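You operate a simulated robot arm through the tools that you are given. There is no shell and no other tool. Be economical: measure what you need, move in short steps, check, and stop when the job is done.

Carry out the task below with a simulated robot arm. There is one attempt and no reset: what you move stays moved.

TASK
Stand the soft pad beside the sample bottle. It goes on the side that lies toward x +0.7, y -0.7 (a direction in the base frame), with about 3 cm between them.

It is judged by the outcome, as a careful person would: the job done as asked, and still so three seconds after it is handed in. It fails if anything else is knocked over, pushed out of place, dropped, spilled or broken.

THE ROBOT
A 7-joint arm with a two-finger parallel gripper, fixed in place. Base frame: the origin is at the foot of the arm, x ahead of it, y to its left, z up; the work surface is at about z = 0. Lengths are in m, angles in degrees, forces in N, time in s.
With the tool pointing down near the work surface it reaches from about 0.22 to 0.58 m from the base axis. Its first joint turns from -66.0 to 66.0 degrees. Payload 2.5 kg.
Tool frame: the origin (TCP) lies between the finger pads and is the grasp point; the fingertips stand 0.023 m ahead of it; z points along the fingers, y is the line along which they close. The gripper opens to 0.094 m. The fingers are 0.038 m wide and 0.01 m thick; the gripper's body (0.054 by 0.096 m) begins 0.039 m behind the TCP.
Orientation is that of the tool frame in the base frame, as a unit quaternion [w, x, y, z]. With the fingers straight down and closing along the base's y, the tool's x points along the base's -x, its y along +y and its z along -z.

THE INTERFACE
- The arm moves only by the tool drive_tool. Its argument "targets" is a list of rows, each an object of numbers (a shift or turn left out is 0, a gripper value left out holds the last): "dx", "dy", "dz": the shift along the tool's x, y, z in units of 250 mm (1.0 is 250 mm); "wx", "wy", "wz": the turn, a rotation vector about the tool's x, y, z in units of 60 degrees (1.0 is 60 degrees); "grip": the opening, from 0 (shut) to 1 (fully open). In form: [{"dx": .., "dy": .., "dz": .., "wx": .., "wy": .., "wz": .., "grip": ..}, ...]. A call has 1 to 8 rows; each row is the pose to reach, as a shift and turn from the pose commanded when the call began, along the tool's axes at that moment. A call with a number of a shift or a turn outside -1 to 1 is refused whole. A row lasts 0.2 s, in which the tool goes at most 0.05 m and 8.6 degrees; a call with a longer step from one row to the next is refused whole, and so is a gripper value outside its range. A pose out of reach is approached as far as the arm can. The call stops where the force on the tool passes 40 N (or 10 N more than at its start, if that is more) or the arm is blocked; 0.2 s more then pass. The fingers move at their own pace (about 0.108 m/s each) and stop on an object; they squeeze with about 26 N. The grip force told is the motor's: it shows also when the fingers shut on nothing. Time passes only in rows, and 0.2 s behind the last, so rows that repeat a pose let the fingers close. It gives the time, the measured TCP pose, the force on the tool (base axes), the opening and the grip force at its end, in the units of the frame above (readings bear some noise).
- Cameras (640 x 400 px; columns grow to the right, rows downward): "scene" is fixed at [0.1293, -0.4175, 0.5373]; the picture's right is [0.72, -0.70, 0.00], its down [-0.46, -0.48, -0.75] and it looks along [0.52, 0.54, -0.67] (base axes); focal length 279 px, centre (320, 200). "wrist" rides on the gripper at [-0.039, 0, -0.044] in the tool frame; the picture's right is [0.00, -1.00, 0.00], its down [0.97, 0.00, -0.24] and it looks along [0.24, 0.00, 0.97] (tool axes); focal length 218 px, centre (320, 200).
- grab_frame(camera): a new picture of that camera. No time passes.
- measure_at(camera, pixels): there is no depth. For up to 12 entries [column, row, z] of the newest picture of that camera ("zoom" is the newest enlarged one), the place [x, y] in the base frame at which the ray of that pixel passes the height z, good to about 0.002 m. No time passes.
- inspect(camera, box): a new picture of the part [left, top, right, bottom] of that camera's present view, enlarged. No time passes.
- job_done(): hands the job in; it is judged then, once.

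Work in short steps. Measure before you move; look again where a grasp or a placing could have gone wrong, and mend it. You have 60 turns and 30 pictures in all, those below and enlarged ones among them. Open the gripper and draw the arm clear of the work before you hand the job in, unless the task says otherwise; then end with one line.

The tools are called after "Call:" as a command line: name --argument value ..., lists and objects as JSON in quotes. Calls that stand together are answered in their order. drive_tool: Moves the arm, as the interface text tells. Its arguments: {"type":"object","properties":{"targets":{"type":"array","items":{"type":"object","properties":{"dx":{"type":"number"},"dy":{"type":"number"},"dz":{"type":"number"},"wx":{"type":"number"},"wy":{"type":"number"},"wz":{"type":"number"},"grip":{"type":"number"}}}}},"required":["targets"]} The other tools are called the same way: grab_frame (camera) takes a picture; measure_at (camera, pixels) gives the place at which the rays of pixels pass given heights; inspect (camera, box) takes an enlarged picture of a part of a camera's view; job_done () hands the job in.

At the start:

```text
time: 0.0
eef_pos: [0.3049, -0.2429, 0.3439]
tcp_rot: [0.0, 0.0, 1.0, 0.0]
force: [-0.2, -0.1, -0.3]
finger_gap: 0.0939
grip_force: 0.0
```

scene: 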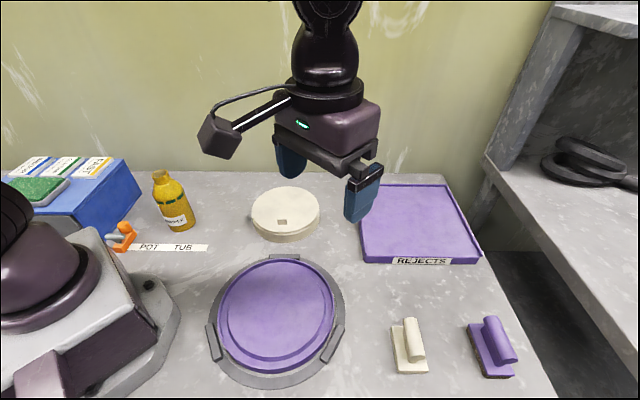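
wrist: 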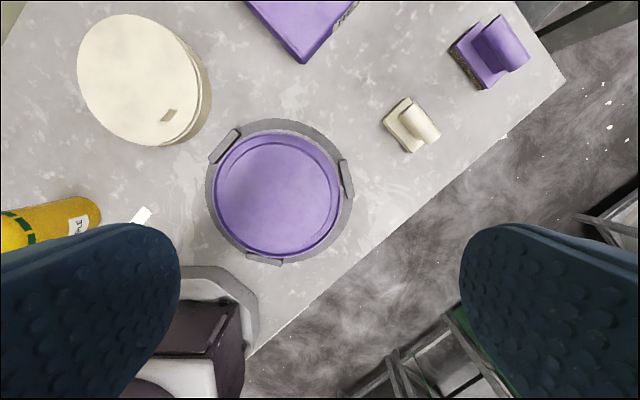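

I'll enlarge the candidates for the "soft pad" and the bottle before measuring.

Call:
inspect --camera "scene" --box '[370, 300, 530, 400]'

Call:
inspect --camera "scene" --box '[0, 140, 224, 280]'

```text
4.00 times, centred on (450, 350) of scene
```

zoom: 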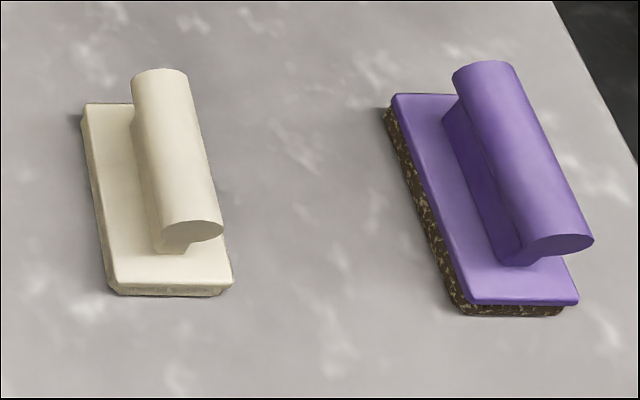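

```text
2.86 times, centred on (112, 210) of scene
```

zoom: 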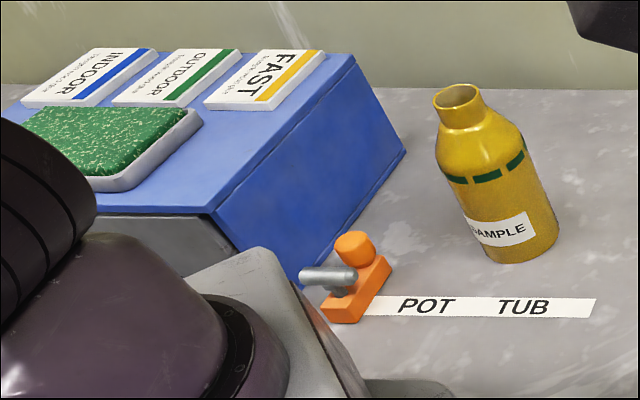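

The cream tool at (408,345) has a smooth fine pad under it, while the purple one at (492,345) has coarse scouring material. I'll look closer at the edge of each and at the bottle area, to check.

Call:
inspect --camera "scene" --box '[384, 310, 440, 380]'

Call:
measure_at --camera "scene" --pixels '[[170, 231, 0], [197, 224, 0], [183, 231, 0], [161, 173, 0.1], [251, 222, 0.02], [285, 243, 0], [319, 216, 0.02], [285, 187, 0.03]]'

Call:
measure_at --camera "wrist" --pixels '[[383, 120, 0.015], [404, 98, 0.015], [411, 153, 0.015], [437, 135, 0.015], [400, 107, 0.045], [413, 100, 0.045], [425, 144, 0.045], [440, 134, 0.045]]'

```text
5.71 times, centred on (412, 345) of scene
```

zoom: 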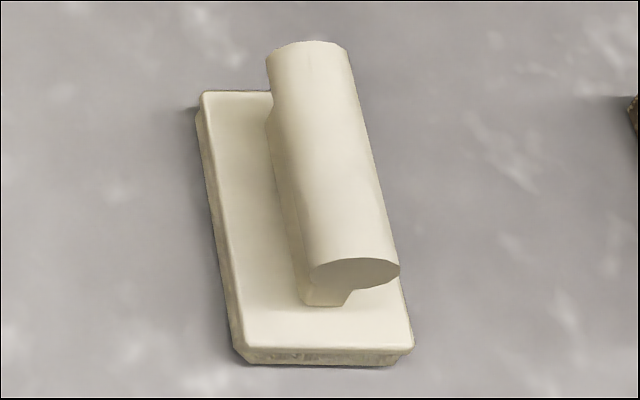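

```text
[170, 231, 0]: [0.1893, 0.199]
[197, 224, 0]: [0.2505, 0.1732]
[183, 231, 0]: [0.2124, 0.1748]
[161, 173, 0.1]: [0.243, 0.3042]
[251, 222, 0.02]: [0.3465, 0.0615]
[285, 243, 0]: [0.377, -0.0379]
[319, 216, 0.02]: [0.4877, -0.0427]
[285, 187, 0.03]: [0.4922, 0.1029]
```

```text
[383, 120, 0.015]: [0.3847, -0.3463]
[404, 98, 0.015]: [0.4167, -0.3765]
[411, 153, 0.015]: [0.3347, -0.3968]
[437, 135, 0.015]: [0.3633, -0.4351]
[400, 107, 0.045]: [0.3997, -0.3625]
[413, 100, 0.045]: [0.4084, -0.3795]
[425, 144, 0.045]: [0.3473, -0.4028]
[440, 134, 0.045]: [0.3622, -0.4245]
```

The cream tool is the soft pad. I cross-check its handle height with the scene rays at several heights.

Call:
measure_at --camera "zoom" --pixels '[[203, 93, 0.015], [243, 348, 0.015], [410, 345, 0.015], [240, 360, 0], [400, 365, 0], [310, 268, 0.04], [400, 268, 0.04], [310, 268, 0.055], [400, 268, 0.055], [268, 55, 0.055], [350, 50, 0.055], [305, 303, 0.015]]'

Call:
inspect --camera "wrist" --box '[370, 85, 450, 165]'

```text
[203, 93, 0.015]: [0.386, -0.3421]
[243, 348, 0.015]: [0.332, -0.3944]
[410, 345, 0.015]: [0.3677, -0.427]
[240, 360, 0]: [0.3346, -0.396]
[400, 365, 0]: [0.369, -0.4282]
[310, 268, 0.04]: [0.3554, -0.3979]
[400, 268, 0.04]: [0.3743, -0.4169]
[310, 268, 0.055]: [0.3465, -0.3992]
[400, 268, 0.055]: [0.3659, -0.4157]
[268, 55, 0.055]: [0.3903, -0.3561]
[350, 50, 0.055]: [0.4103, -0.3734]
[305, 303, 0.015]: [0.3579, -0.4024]
```

```text
5.00 times, centred on (410, 125) of wrist
```

zoom: 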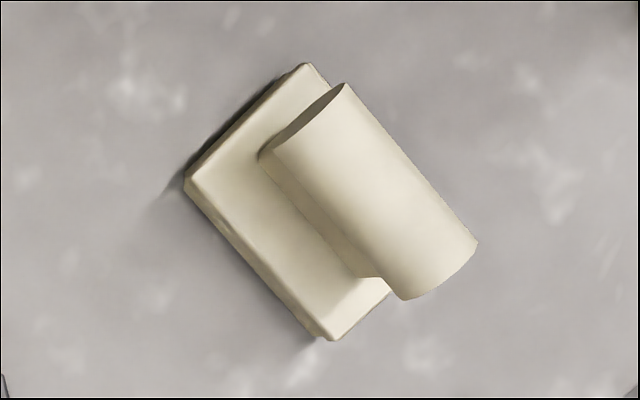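

The two views agree: the pad's centre is at about (0.377,-0.386), plate about 0.047 x 0.074, long axis at about 45°, with the handle centred at z≈0.05. I go above it, turning the tool +45° about the base z so that the fingers close across the handle.

Call:
drive_tool --targets '[{"dx": -0.048, "dy": -0.095, "dz": 0.127, "wz": -0.125, "grip": 0.6}, {"dx": -0.096, "dy": -0.191, "dz": 0.253, "wz": -0.25}, {"dx": -0.144, "dy": -0.286, "dz": 0.38, "wz": -0.375}, {"dx": -0.192, "dy": -0.381, "dz": 0.507, "wz": -0.5}, {"dx": -0.24, "dy": -0.477, "dz": 0.633, "wz": -0.625}, {"dx": -0.288, "dy": -0.572, "dz": 0.76, "wz": -0.75}, {"dx": -0.288, "dy": -0.572, "dz": 0.76, "wz": -0.75}]'

Call:
grab_frame --camera "wrist"

Call:
grab_frame --camera "scene"

```text
time: 1.6
eef_pos: [0.376, -0.3843, 0.1526]
tcp_rot: [0.0, -0.384, 0.923, 0.0]
force: [-0.2, 0.1, 0.0]
finger_gap: 0.0565
grip_force: 0.0
```

```text
23 pictures are left
```

wrist: 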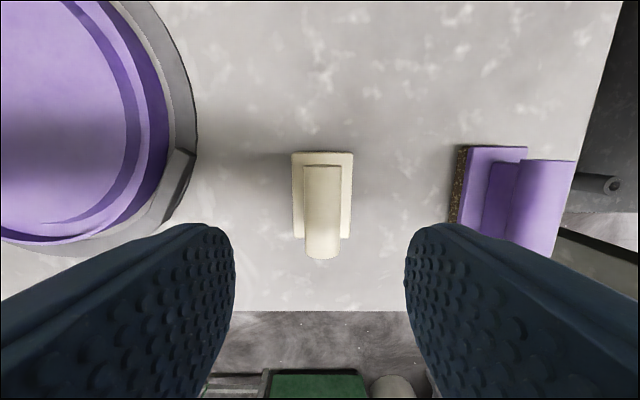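

```text
22 pictures are left
```

scene: 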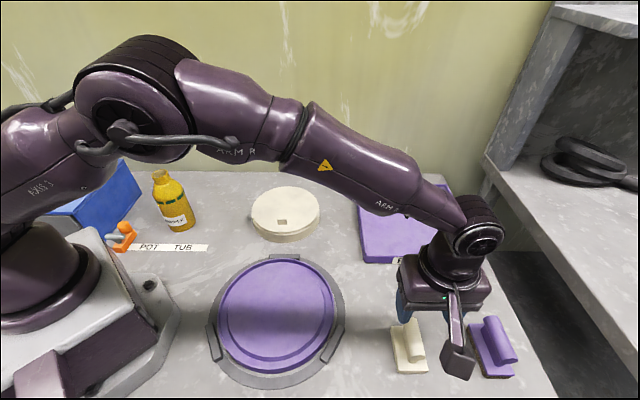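

The handle spans columns 303–340, so it's centred between the fingers. I measure its ends to set the final position.

Call:
measure_at --camera "wrist" --pixels '[[303, 168, 0.055], [340, 168, 0.055], [305, 257, 0.055], [339, 257, 0.055], [291, 153, 0.015], [353, 153, 0.015], [293, 238, 0.015], [350, 239, 0.015]]'

```text
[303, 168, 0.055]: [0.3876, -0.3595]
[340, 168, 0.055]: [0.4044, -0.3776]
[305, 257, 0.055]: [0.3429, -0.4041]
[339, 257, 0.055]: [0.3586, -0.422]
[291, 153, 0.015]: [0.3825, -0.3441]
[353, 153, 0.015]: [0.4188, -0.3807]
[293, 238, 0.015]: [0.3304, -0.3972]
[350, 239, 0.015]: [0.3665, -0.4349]
```

Small correction (dx +5 mm, dy −2.5 mm), then down to TCP z≈0.05 and close.

Call:
drive_tool --targets '[{"dx": 0.02, "dy": -0.01, "dz": 0.14}, {"dx": 0.02, "dy": -0.01, "dz": 0.27}, {"dx": 0.02, "dy": -0.01, "dz": 0.36}, {"dx": 0.02, "dy": -0.01, "dz": 0.41}, {"dx": 0.02, "dy": -0.01, "dz": 0.41, "grip": 0.1}, {"dx": 0.02, "dy": -0.01, "dz": 0.41, "grip": 0.0}, {"dx": 0.02, "dy": -0.01, "dz": 0.41, "grip": 0.0}]'

Call:
grab_frame --camera "wrist"

```text
time: 3.2
eef_pos: [0.3751, -0.3919, 0.0506]
tcp_rot: [0.0, -0.382, 0.924, 0.0]
force: [0.0, 0.6, -0.1]
finger_gap: 0.0244
grip_force: 26.2
```

```text
21 pictures are left
```

wrist: 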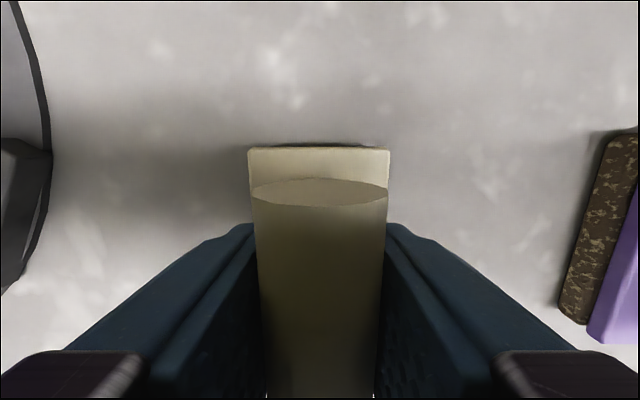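

The handle is held (gap 24 mm, 26 N). I lift it 0.2 m.

Call:
drive_tool --targets '[{"dz": -0.08}, {"dz": -0.2}, {"dz": -0.36}, {"dz": -0.52}, {"dz": -0.68}, {"dz": -0.8}, {"dz": -0.8}]'

Call:
grab_frame --camera "scene"

```text
time: 4.8
eef_pos: [0.3729, -0.3919, 0.2522]
tcp_rot: [0.0, -0.383, 0.924, 0.0]
force: [-0.2, 0.9, 0.3]
finger_gap: 0.0
grip_force: 26.1
```

```text
20 pictures are left
```

scene: 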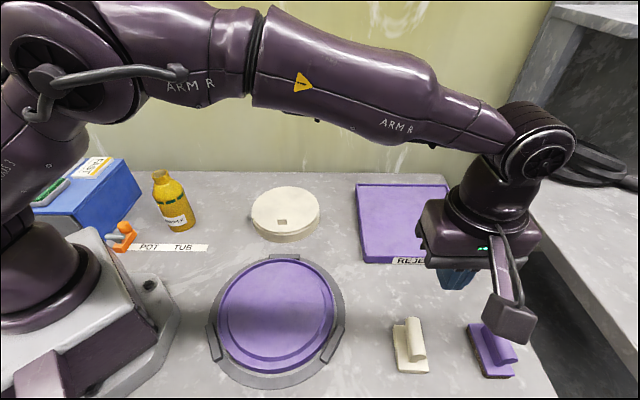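

The grip slipped: the gap is now 0 and the pad still stands at about (410,345). I look at it closely to find its real shape and heights.

Call:
grab_frame --camera "wrist"

Call:
inspect --camera "scene" --box '[384, 310, 440, 380]'

```text
19 pictures are left
```

wrist: 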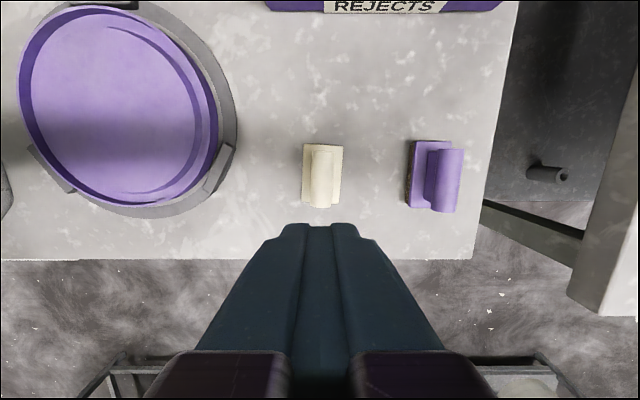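

```text
5.71 times, centred on (412, 345) of scene
```

zoom: 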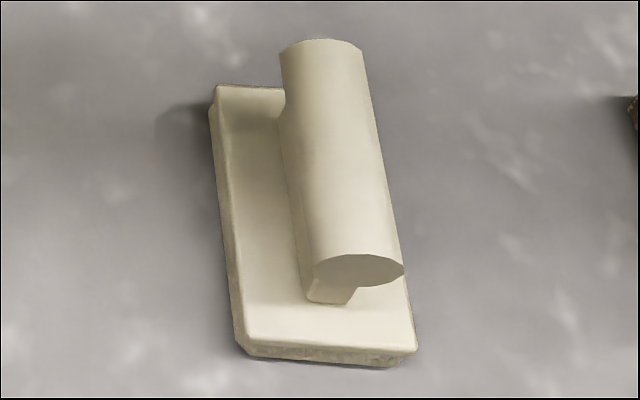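

It moved only ~2 mm. The handle is a flattened oval gripped on its rounded edges; its flat ends are a better grip and also give more clearance to the bottle later. I open fully and turn the tool −90° so that the fingers close along the handle.

Call:
drive_tool --targets '[{"wz": 0.125, "grip": 1.0}, {"wz": 0.25}, {"wz": 0.375}, {"wz": 0.5}, {"wz": 0.625}, {"wz": 0.75}]'

Call:
drive_tool --targets '[{"dz": 0.06, "wz": 0.125}, {"dz": 0.12, "wz": 0.25}, {"dz": 0.18, "wz": 0.375}, {"dz": 0.24, "wz": 0.5}, {"dz": 0.28, "wz": 0.625}, {"dz": 0.32, "wz": 0.75}, {"dz": 0.32, "wz": 0.75}]'

Call:
grab_frame --camera "wrist"

```text
time: 6.2
eef_pos: [0.3746, -0.3925, 0.2501]
tcp_rot: [0.0, 0.002, 1.0, 0.0]
force: [0.0, -0.4, 0.1]
finger_gap: 0.0938
grip_force: 0.1
```

```text
time: 7.8
eef_pos: [0.3736, -0.3924, 0.1705]
tcp_rot: [0.0, 0.384, 0.923, 0.0]
force: [0.2, -0.4, 0.0]
finger_gap: 0.0941
grip_force: 0.1
```

```text
17 pictures are left
```

wrist: 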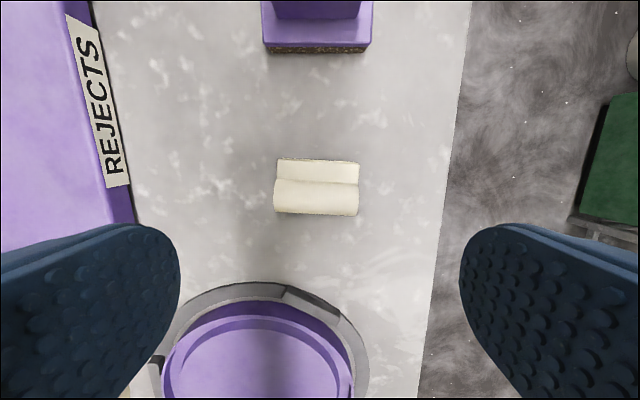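

Call:
measure_at --camera "wrist" --pixels '[[274, 181, 0.058], [358, 185, 0.058], [273, 211, 0.058], [358, 215, 0.058], [278, 159, 0.016], [358, 162, 0.016]]'

Call:
inspect --camera "wrist" --box '[256, 140, 384, 220]'

```text
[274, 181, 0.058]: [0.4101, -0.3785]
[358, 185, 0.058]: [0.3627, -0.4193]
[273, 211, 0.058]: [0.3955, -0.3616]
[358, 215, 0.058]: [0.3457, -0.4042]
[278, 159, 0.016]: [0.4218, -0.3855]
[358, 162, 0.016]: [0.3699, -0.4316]
```

```text
5.00 times, centred on (320, 180) of wrist
```

zoom: 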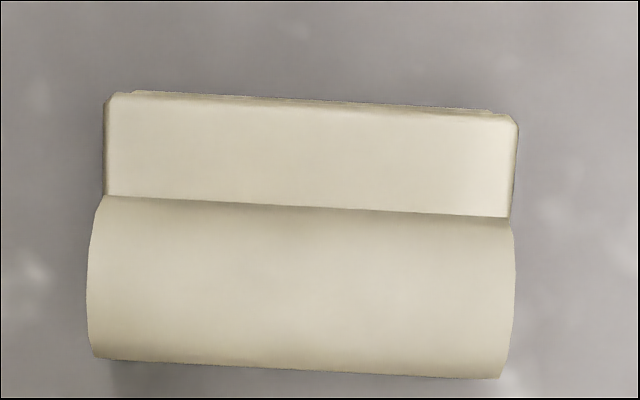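

The handle's centre is (0.3785,-0.391), its axis turned about 3° from the tool. I correct, descend to z≈0.052 and close on its ends.

Call:
drive_tool --targets '[{"dx": -0.01, "dy": 0.018, "dz": 0.14, "wz": 0.05}, {"dx": -0.01, "dy": 0.018, "dz": 0.29, "wz": 0.05}, {"dx": -0.01, "dy": 0.018, "dz": 0.41, "wz": 0.05}, {"dx": -0.01, "dy": 0.018, "dz": 0.474, "wz": 0.05}, {"dx": -0.01, "dy": 0.018, "dz": 0.474, "wz": 0.05, "grip": 0.4}, {"dx": -0.01, "dy": 0.018, "dz": 0.474, "wz": 0.05, "grip": 0.3}, {"dx": -0.01, "dy": 0.018, "dz": 0.474, "wz": 0.05, "grip": 0.0}, {"dx": -0.01, "dy": 0.018, "dz": 0.474, "wz": 0.05, "grip": 0.0}]'

Call:
grab_frame --camera "wrist"

```text
time: 9.6
eef_pos: [0.3792, -0.3895, 0.0517]
tcp_rot: [0.0, 0.407, 0.914, 0.0]
force: [0.3, -0.9, 1.7]
finger_gap: 0.0595
grip_force: 26.0
```

```text
15 pictures are left
```

wrist: 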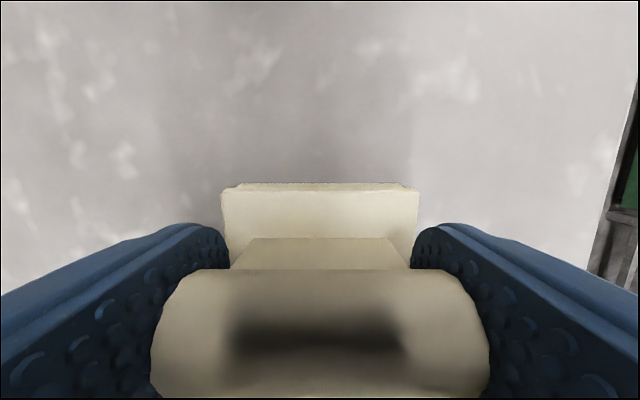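

It's held, but the handle sits ~12 mm behind the TCP (z≈0.063). I regrip 10 mm higher so that the pads meet it centrally, then lift slowly by 1 cm as a test.

Call:
drive_tool --targets '[{"grip": 0.75}, {"dz": -0.02, "grip": 0.75}, {"dz": -0.04, "grip": 0.75}, {"dz": -0.04, "grip": 0.0}, {"dz": -0.04, "grip": 0.0}, {"dz": -0.04, "grip": 0.0}]'

Call:
drive_tool --targets '[{"dz": -0.008}, {"dz": -0.016}, {"dz": -0.024}, {"dz": -0.032}, {"dz": -0.04}, {"dz": -0.04}]'

Call:
inspect --camera "scene" --box '[360, 260, 520, 390]'

```text
time: 11.0
eef_pos: [0.3799, -0.3904, 0.0638]
tcp_rot: [0.0, 0.407, 0.913, 0.0]
force: [-0.7, 0.4, -0.6]
finger_gap: 0.0594
grip_force: 25.7
```

```text
time: 12.4
eef_pos: [0.3804, -0.3906, 0.0732]
tcp_rot: [0.0, 0.407, 0.914, 0.0]
force: [0.3, 0.1, -0.7]
finger_gap: 0.0598
grip_force: 25.9
```

```text
3.08 times, centred on (440, 325) of scene
```

zoom: 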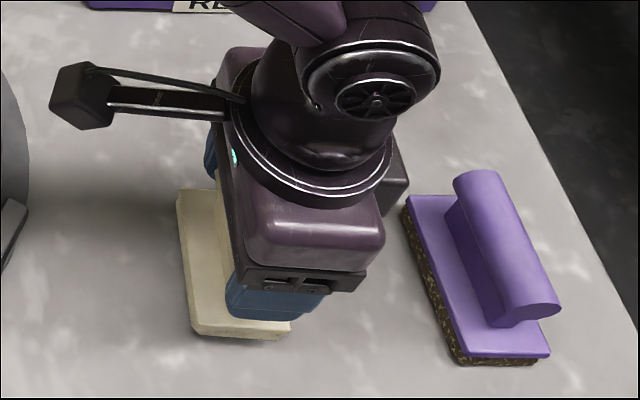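

The gap holds at 59.8 mm. I keep lifting gently, then check.

Call:
drive_tool --targets '[{"dz": -0.03}, {"dz": -0.07}, {"dz": -0.12}, {"dz": -0.17}, {"dz": -0.21}, {"dz": -0.24}, {"dz": -0.24}]'

Call:
grab_frame --camera "wrist"

```text
time: 14.0
eef_pos: [0.3795, -0.3907, 0.1324]
tcp_rot: [0.0, 0.407, 0.914, 0.0]
force: [0.3, 0.0, -0.6]
finger_gap: 0.0595
grip_force: 26.0
```

```text
13 pictures are left
```

wrist: 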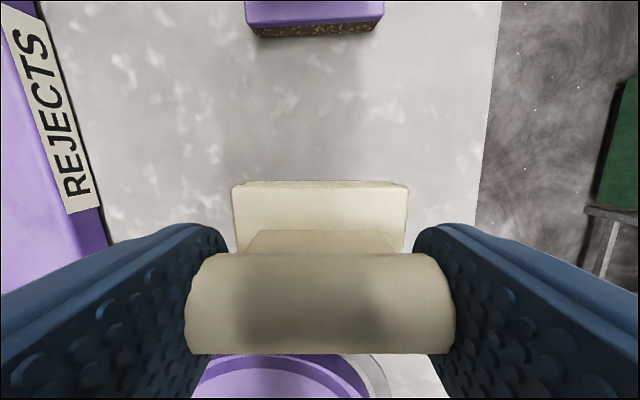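

The pad is firmly held and level. I lift 0.17 m while turning halfway, then travel toward the bottle side in the high plane.

Call:
drive_tool --targets '[{"dz": -0.1, "wz": -0.1}, {"dz": -0.22, "wz": -0.22}, {"dz": -0.35, "wz": -0.35}, {"dz": -0.48, "wz": -0.48}, {"dz": -0.59, "wz": -0.6}, {"dz": -0.66, "wz": -0.7}, {"dz": -0.68, "wz": -0.775}, {"dz": -0.68, "wz": -0.775}]'

Call:
drive_tool --targets '[{"dx": 0.02, "dy": 0.08}, {"dx": 0.05, "dy": 0.22}, {"dx": 0.08, "dy": 0.36}, {"dx": 0.12, "dy": 0.5}, {"dx": 0.15, "dy": 0.64}, {"dx": 0.18, "dy": 0.78}, {"dx": 0.2, "dy": 0.88}, {"dx": 0.2, "dy": 0.88}]'

Call:
drive_tool --targets '[{"dx": 0.03, "dy": 0.08}, {"dx": 0.08, "dy": 0.2}, {"dx": 0.12, "dy": 0.32}, {"dx": 0.17, "dy": 0.44}, {"dx": 0.21, "dy": 0.53}, {"dx": 0.24, "dy": 0.6}, {"dx": 0.24, "dy": 0.6}]'

Call:
grab_frame --camera "wrist"

```text
time: 15.8
eef_pos: [0.3802, -0.3908, 0.3028]
tcp_rot: [0.0, 0.013, 1.0, 0.0]
force: [0.2, -0.1, -0.4]
finger_gap: 0.0597
grip_force: 25.9
```

```text
time: 17.6
eef_pos: [0.3359, -0.1671, 0.3027]
tcp_rot: [0.0, 0.013, 1.0, 0.0]
force: [0.3, -0.2, -1.1]
finger_gap: 0.0594
grip_force: 25.7
```

```text
time: 19.2
eef_pos: [0.2778, -0.0177, 0.3009]
tcp_rot: [0.0, 0.013, 1.0, 0.0]
force: [-0.4, 0.5, -1.6]
finger_gap: 0.0592
grip_force: 26.8
```

```text
12 pictures are left
```

wrist: 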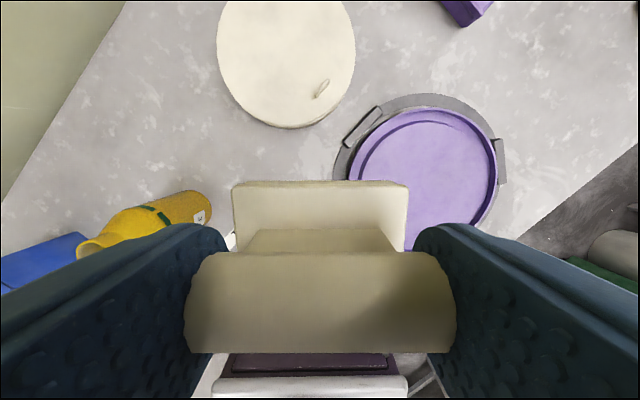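

The bottle's base shows at about (205,205) here. I measure it in this view and take an enlarged scene view for the second.

Call:
measure_at --camera "wrist" --pixels '[[195, 190, 0], [206, 192, 0], [212, 208, 0], [210, 222, 0], [202, 191, 0], [77, 252, 0.16], [120, 215, 0.12], [290, 128, 0.0], [335, 165, 0.0]]'

Call:
inspect --camera "scene" --box '[120, 155, 248, 235]'

Call:
inspect --camera "wrist" --box '[60, 170, 252, 290]'

```text
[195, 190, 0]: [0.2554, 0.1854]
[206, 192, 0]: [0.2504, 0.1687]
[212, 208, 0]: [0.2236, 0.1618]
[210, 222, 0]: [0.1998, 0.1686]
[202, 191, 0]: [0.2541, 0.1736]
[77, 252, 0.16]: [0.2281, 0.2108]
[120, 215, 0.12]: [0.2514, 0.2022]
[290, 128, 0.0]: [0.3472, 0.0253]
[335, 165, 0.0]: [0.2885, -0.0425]
```

```text
5.00 times, centred on (184, 195) of scene
```

zoom: 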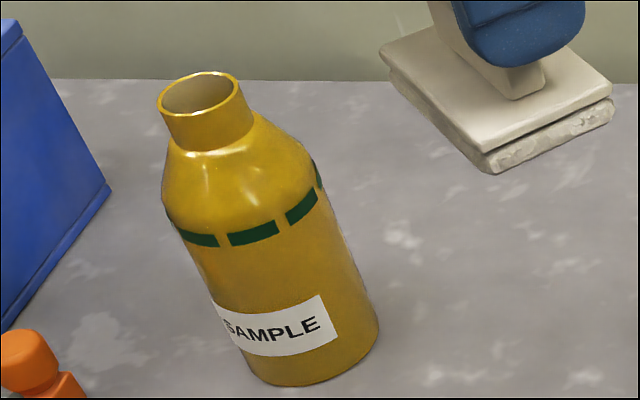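

```text
3.33 times, centred on (156, 230) of wrist
```

zoom: 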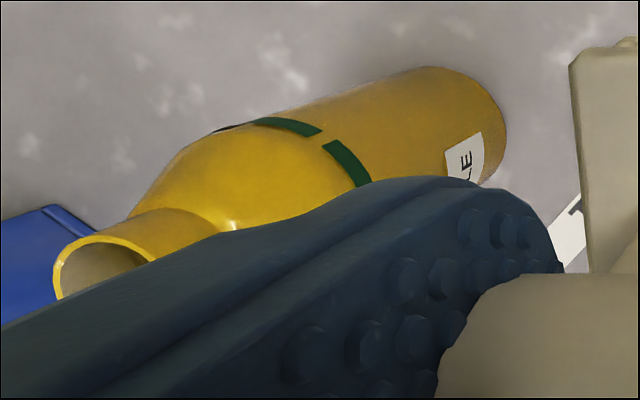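

Call:
measure_at --camera "scene" --pixels '[[168, 227, 0], [172, 231.4, 0], [180, 232.4, 0], [188, 230.4, 0], [194.4, 225, 0], [196, 220, 0], [160, 172, 0.14], [160, 172, 0.15], [160, 172, 0.16]]'

Call:
measure_at --camera "zoom" --pixels '[[420, 68, 0], [460, 72, 0], [490, 90, 0], [507, 130, 0], [490, 182, 0], [105, 270, 0.14], [105, 270, 0.15], [105, 270, 0.16]]'

```text
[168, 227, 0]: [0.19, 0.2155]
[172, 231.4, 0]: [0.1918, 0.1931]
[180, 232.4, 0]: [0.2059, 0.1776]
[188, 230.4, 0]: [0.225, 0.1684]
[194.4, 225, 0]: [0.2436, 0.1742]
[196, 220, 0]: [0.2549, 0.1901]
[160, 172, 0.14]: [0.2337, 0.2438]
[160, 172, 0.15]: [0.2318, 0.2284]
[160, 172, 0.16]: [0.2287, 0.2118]
```

```text
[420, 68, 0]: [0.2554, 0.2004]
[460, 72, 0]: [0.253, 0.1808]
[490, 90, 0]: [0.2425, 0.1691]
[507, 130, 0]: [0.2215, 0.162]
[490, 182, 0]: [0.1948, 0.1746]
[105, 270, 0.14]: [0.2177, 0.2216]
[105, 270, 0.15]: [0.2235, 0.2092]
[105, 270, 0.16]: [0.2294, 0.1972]
```

Combined fit: bottle base centre (0.224,0.197), radius 0.033, height about 0.155. With the pad's long axis (0.073) pointing at the bottle, its centre should be (0.294,0.127). I go above that at z 0.30 and turn to yaw +45°.

Call:
drive_tool --targets '[{"dx": -0.007, "dy": 0.08, "wz": -0.12}, {"dx": -0.015, "dy": 0.18, "wz": -0.25}, {"dx": -0.025, "dy": 0.29, "wz": -0.38}, {"dx": -0.035, "dy": 0.4, "wz": -0.51}, {"dx": -0.043, "dy": 0.49, "wz": -0.63}, {"dx": -0.049, "dy": 0.55, "wz": -0.73}, {"dx": -0.051, "dy": 0.579, "wz": -0.775}, {"dx": -0.051, "dy": 0.579, "wz": -0.775}]'

Call:
grab_frame --camera "wrist"

Call:
grab_frame --camera "scene"

```text
time: 21.0
eef_pos: [0.2961, 0.1264, 0.3033]
tcp_rot: [0.001, -0.383, 0.924, 0.0]
force: [0.3, 0.5, -0.3]
finger_gap: 0.0593
grip_force: 26.2
```

```text
9 pictures are left
```

wrist: 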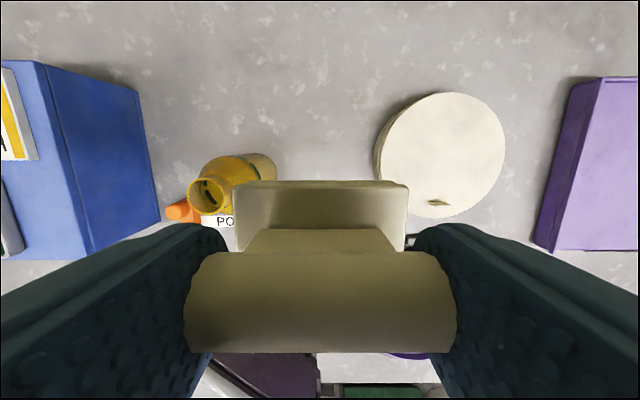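

```text
8 pictures are left
```

scene: 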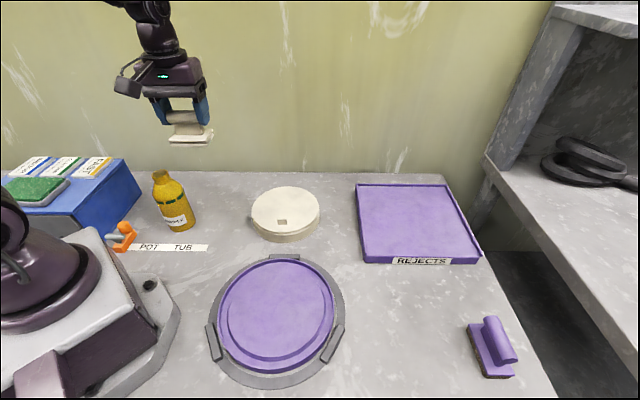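

The orientation is right and the bottle is clear at (230,185). I check the bottle's near edge and mouth from here.

Call:
measure_at --camera "wrist" --pixels '[[277, 172, 0], [276, 165, 0], [262, 154, 0], [206, 196, 0.155], [376, 160, 0], [378, 185, 0]]'

Call:
inspect --camera "wrist" --box '[160, 130, 320, 230]'

```text
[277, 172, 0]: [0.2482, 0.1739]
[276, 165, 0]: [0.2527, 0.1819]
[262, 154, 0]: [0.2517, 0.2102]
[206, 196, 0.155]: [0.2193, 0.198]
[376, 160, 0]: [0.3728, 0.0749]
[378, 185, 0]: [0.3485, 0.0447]
```

```text
4.00 times, centred on (240, 180) of wrist
```

zoom: 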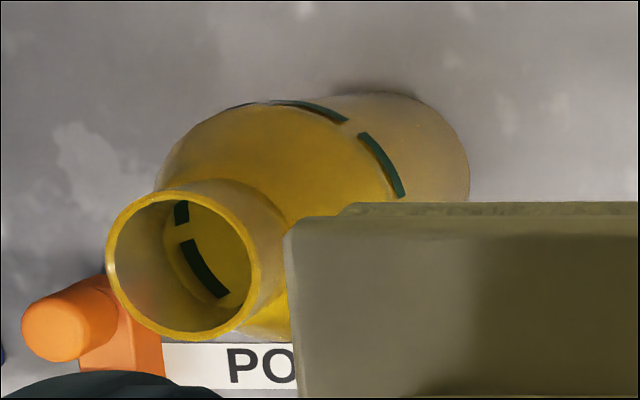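

The bottle's near face lies at s≈0.052 along the asked direction; the pad centre at s≈0.119 gives about 3 cm. I descend to 2 cm above touch and look.

Call:
drive_tool --targets '[{"dy": 0.004, "dz": 0.08}, {"dy": 0.004, "dz": 0.22}, {"dy": 0.004, "dz": 0.37}, {"dy": 0.004, "dz": 0.52}, {"dy": 0.004, "dz": 0.66}, {"dy": 0.004, "dz": 0.79}, {"dy": 0.004, "dz": 0.87}, {"dy": 0.004, "dz": 0.87}]'

Call:
inspect --camera "scene" --box '[110, 110, 302, 260]'

```text
time: 22.8
eef_pos: [0.2961, 0.1297, 0.0852]
tcp_rot: [0.0, -0.383, 0.924, 0.0]
force: [-0.9, -0.5, -1.0]
finger_gap: 0.0593
grip_force: 26.5
```

```text
2.67 times, centred on (206, 185) of scene
```

zoom: 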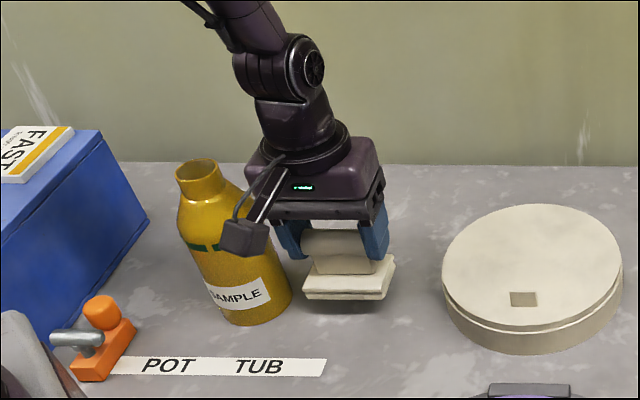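

All clear; pad 2 cm above the surface with the bottle free of the gripper. I lower slowly to contact.

Call:
drive_tool --targets '[{"dy": -0.003, "dz": 0.02}, {"dy": -0.003, "dz": 0.04}, {"dy": -0.003, "dz": 0.06}, {"dy": -0.003, "dz": 0.075}, {"dy": -0.003, "dz": 0.083}, {"dy": -0.003, "dz": 0.083}]'

Call:
inspect --camera "scene" --box '[150, 160, 278, 240]'

```text
time: 24.2
eef_pos: [0.2949, 0.1277, 0.0646]
tcp_rot: [0.001, -0.382, 0.924, 0.0]
force: [0.0, 0.7, -0.6]
finger_gap: 0.0596
grip_force: 26.2
```

```text
5.00 times, centred on (214, 200) of scene
```

zoom: 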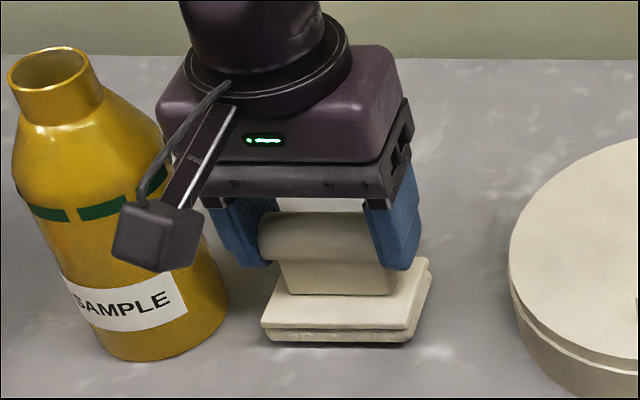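

No contact force yet; I lower in ~1 mm increments.

Call:
drive_tool --targets '[{"dz": 0.004}, {"dz": 0.008}, {"dz": 0.008}]'

Call:
measure_at --camera "zoom" --pixels '[[265, 338, 0], [405, 343, 0], [433, 285, 0.0], [228, 300, 0], [215, 330, 0]]'

```text
time: 25.0
eef_pos: [0.2961, 0.1286, 0.0622]
tcp_rot: [0.0, -0.383, 0.924, 0.0]
force: [0.0, 0.3, -0.6]
finger_gap: 0.0594
grip_force: 26.1
```

```text
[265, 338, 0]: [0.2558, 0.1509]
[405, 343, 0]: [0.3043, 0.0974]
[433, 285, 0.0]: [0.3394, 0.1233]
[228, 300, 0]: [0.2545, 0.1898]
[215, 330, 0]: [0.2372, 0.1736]
```

I'm now at the picked height. The scene view puts the gap nearer 2.6 cm versus 3.0 from the wrist, so I shift the pad 2 mm away from the bottle (raised 3 mm), set it down and open modestly.

Call:
drive_tool --targets '[{"dz": -0.012}, {"dy": -0.009, "dz": -0.012}, {"dy": -0.009, "dz": -0.004}, {"dy": -0.009, "dz": 0.002}, {"dy": -0.009, "dz": 0.002}, {"dy": -0.009, "dz": 0.002, "grip": 0.76}, {"dy": -0.009, "dz": 0.002, "grip": 0.76}]'

Call:
drive_tool --targets '[{"dz": -0.08}, {"dz": -0.22}, {"dz": -0.38}, {"dz": -0.55}, {"dz": -0.72}, {"dz": -0.84}, {"dz": -0.84}]'

Call:
inspect --camera "scene" --box '[134, 155, 278, 245]'

Call:
grab_frame --camera "wrist"

```text
time: 26.6
eef_pos: [0.2982, 0.1258, 0.0605]
tcp_rot: [0.0, -0.383, 0.924, 0.001]
force: [-0.4, 0.2, -0.9]
finger_gap: 0.0714
grip_force: 0.0
```

```text
time: 28.2
eef_pos: [0.2983, 0.1278, 0.2705]
tcp_rot: [0.0, -0.383, 0.924, 0.0]
force: [0.5, 0.7, 0.2]
finger_gap: 0.0714
grip_force: 0.1
```

```text
4.44 times, centred on (206, 200) of scene
```

zoom: 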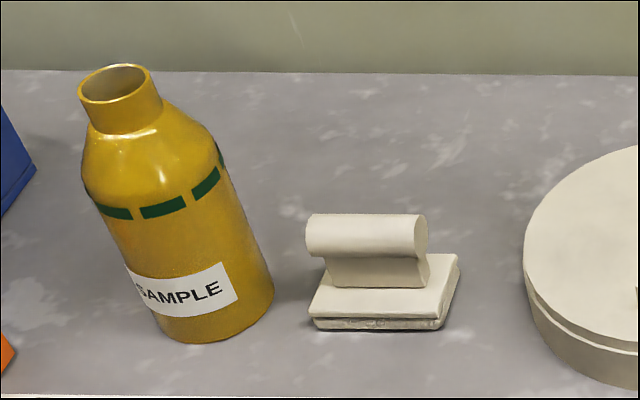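

```text
3 pictures are left
```

wrist: 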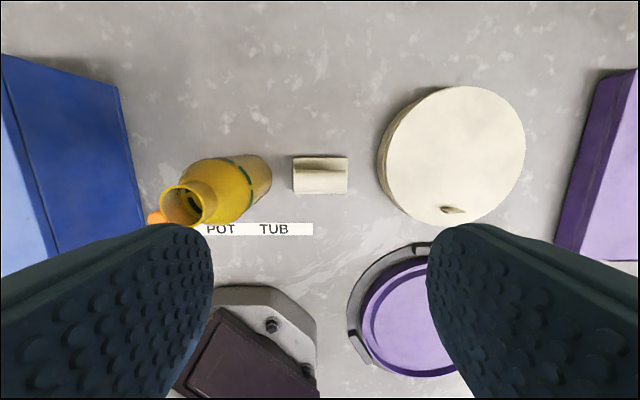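

The pad stands flat beside the bottle. I measure the gap in both views.

Call:
measure_at --camera "wrist" --pixels '[[272, 178, 0], [268, 198, 0], [292, 158, 0.015], [293, 193, 0.015], [347, 157, 0.015], [347, 192, 0.015], [258, 155, 0]]'

Call:
measure_at --camera "zoom" --pixels '[[274, 290, 0], [265, 312, 0], [250, 327, 0], [314, 328, 0], [437, 330, 0], [308, 316, 0.015], [438, 318, 0.015], [458, 258, 0.015]]'

```text
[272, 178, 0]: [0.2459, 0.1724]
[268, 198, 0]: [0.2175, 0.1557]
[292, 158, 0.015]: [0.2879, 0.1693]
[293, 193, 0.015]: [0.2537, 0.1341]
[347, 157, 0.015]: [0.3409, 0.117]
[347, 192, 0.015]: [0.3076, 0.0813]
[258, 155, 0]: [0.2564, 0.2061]
```

```text
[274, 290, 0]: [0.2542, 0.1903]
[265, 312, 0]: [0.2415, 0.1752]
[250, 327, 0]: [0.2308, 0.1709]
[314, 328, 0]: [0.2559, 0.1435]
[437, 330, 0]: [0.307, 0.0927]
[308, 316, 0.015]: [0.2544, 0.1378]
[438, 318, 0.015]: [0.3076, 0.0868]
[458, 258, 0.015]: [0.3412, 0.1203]
```

The gap is about 3.1–3.2 cm in both views, centred on the asked direction, and nothing else has moved. I draw the arm further clear and check once.

Call:
drive_tool --targets '[{"dy": -0.1, "dz": -0.05}, {"dy": -0.25, "dz": -0.1}, {"dy": -0.4, "dz": -0.15}, {"dy": -0.55, "dz": -0.2}, {"dy": -0.6, "dz": -0.2}, {"dy": -0.6, "dz": -0.2}]'

Call:
grab_frame --camera "scene"

```text
time: 29.6
eef_pos: [0.4046, 0.0196, 0.32]
tcp_rot: [0.0, -0.382, 0.924, 0.0]
force: [0.2, 1.0, 0.5]
finger_gap: 0.0714
grip_force: 0.0
```

```text
2 pictures are left
```

scene: 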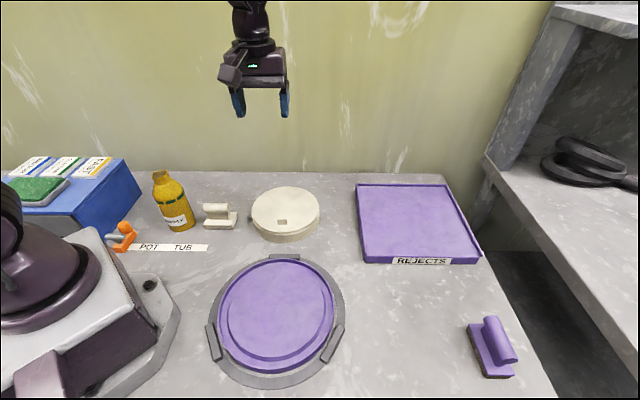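

The final picture shows the pad standing at (218,217) beside the bottle, with the arm clear and everything else in place. I hand the job in.

Call:
job_done

```text
The job is handed in.
```

The soft pad (the cream one) stands about 3 cm from the sample bottle, on the side toward x +0.7, y −0.7. The first grip slipped and shifted the pad about 2 mm before I regripped it; nothing else was moved.
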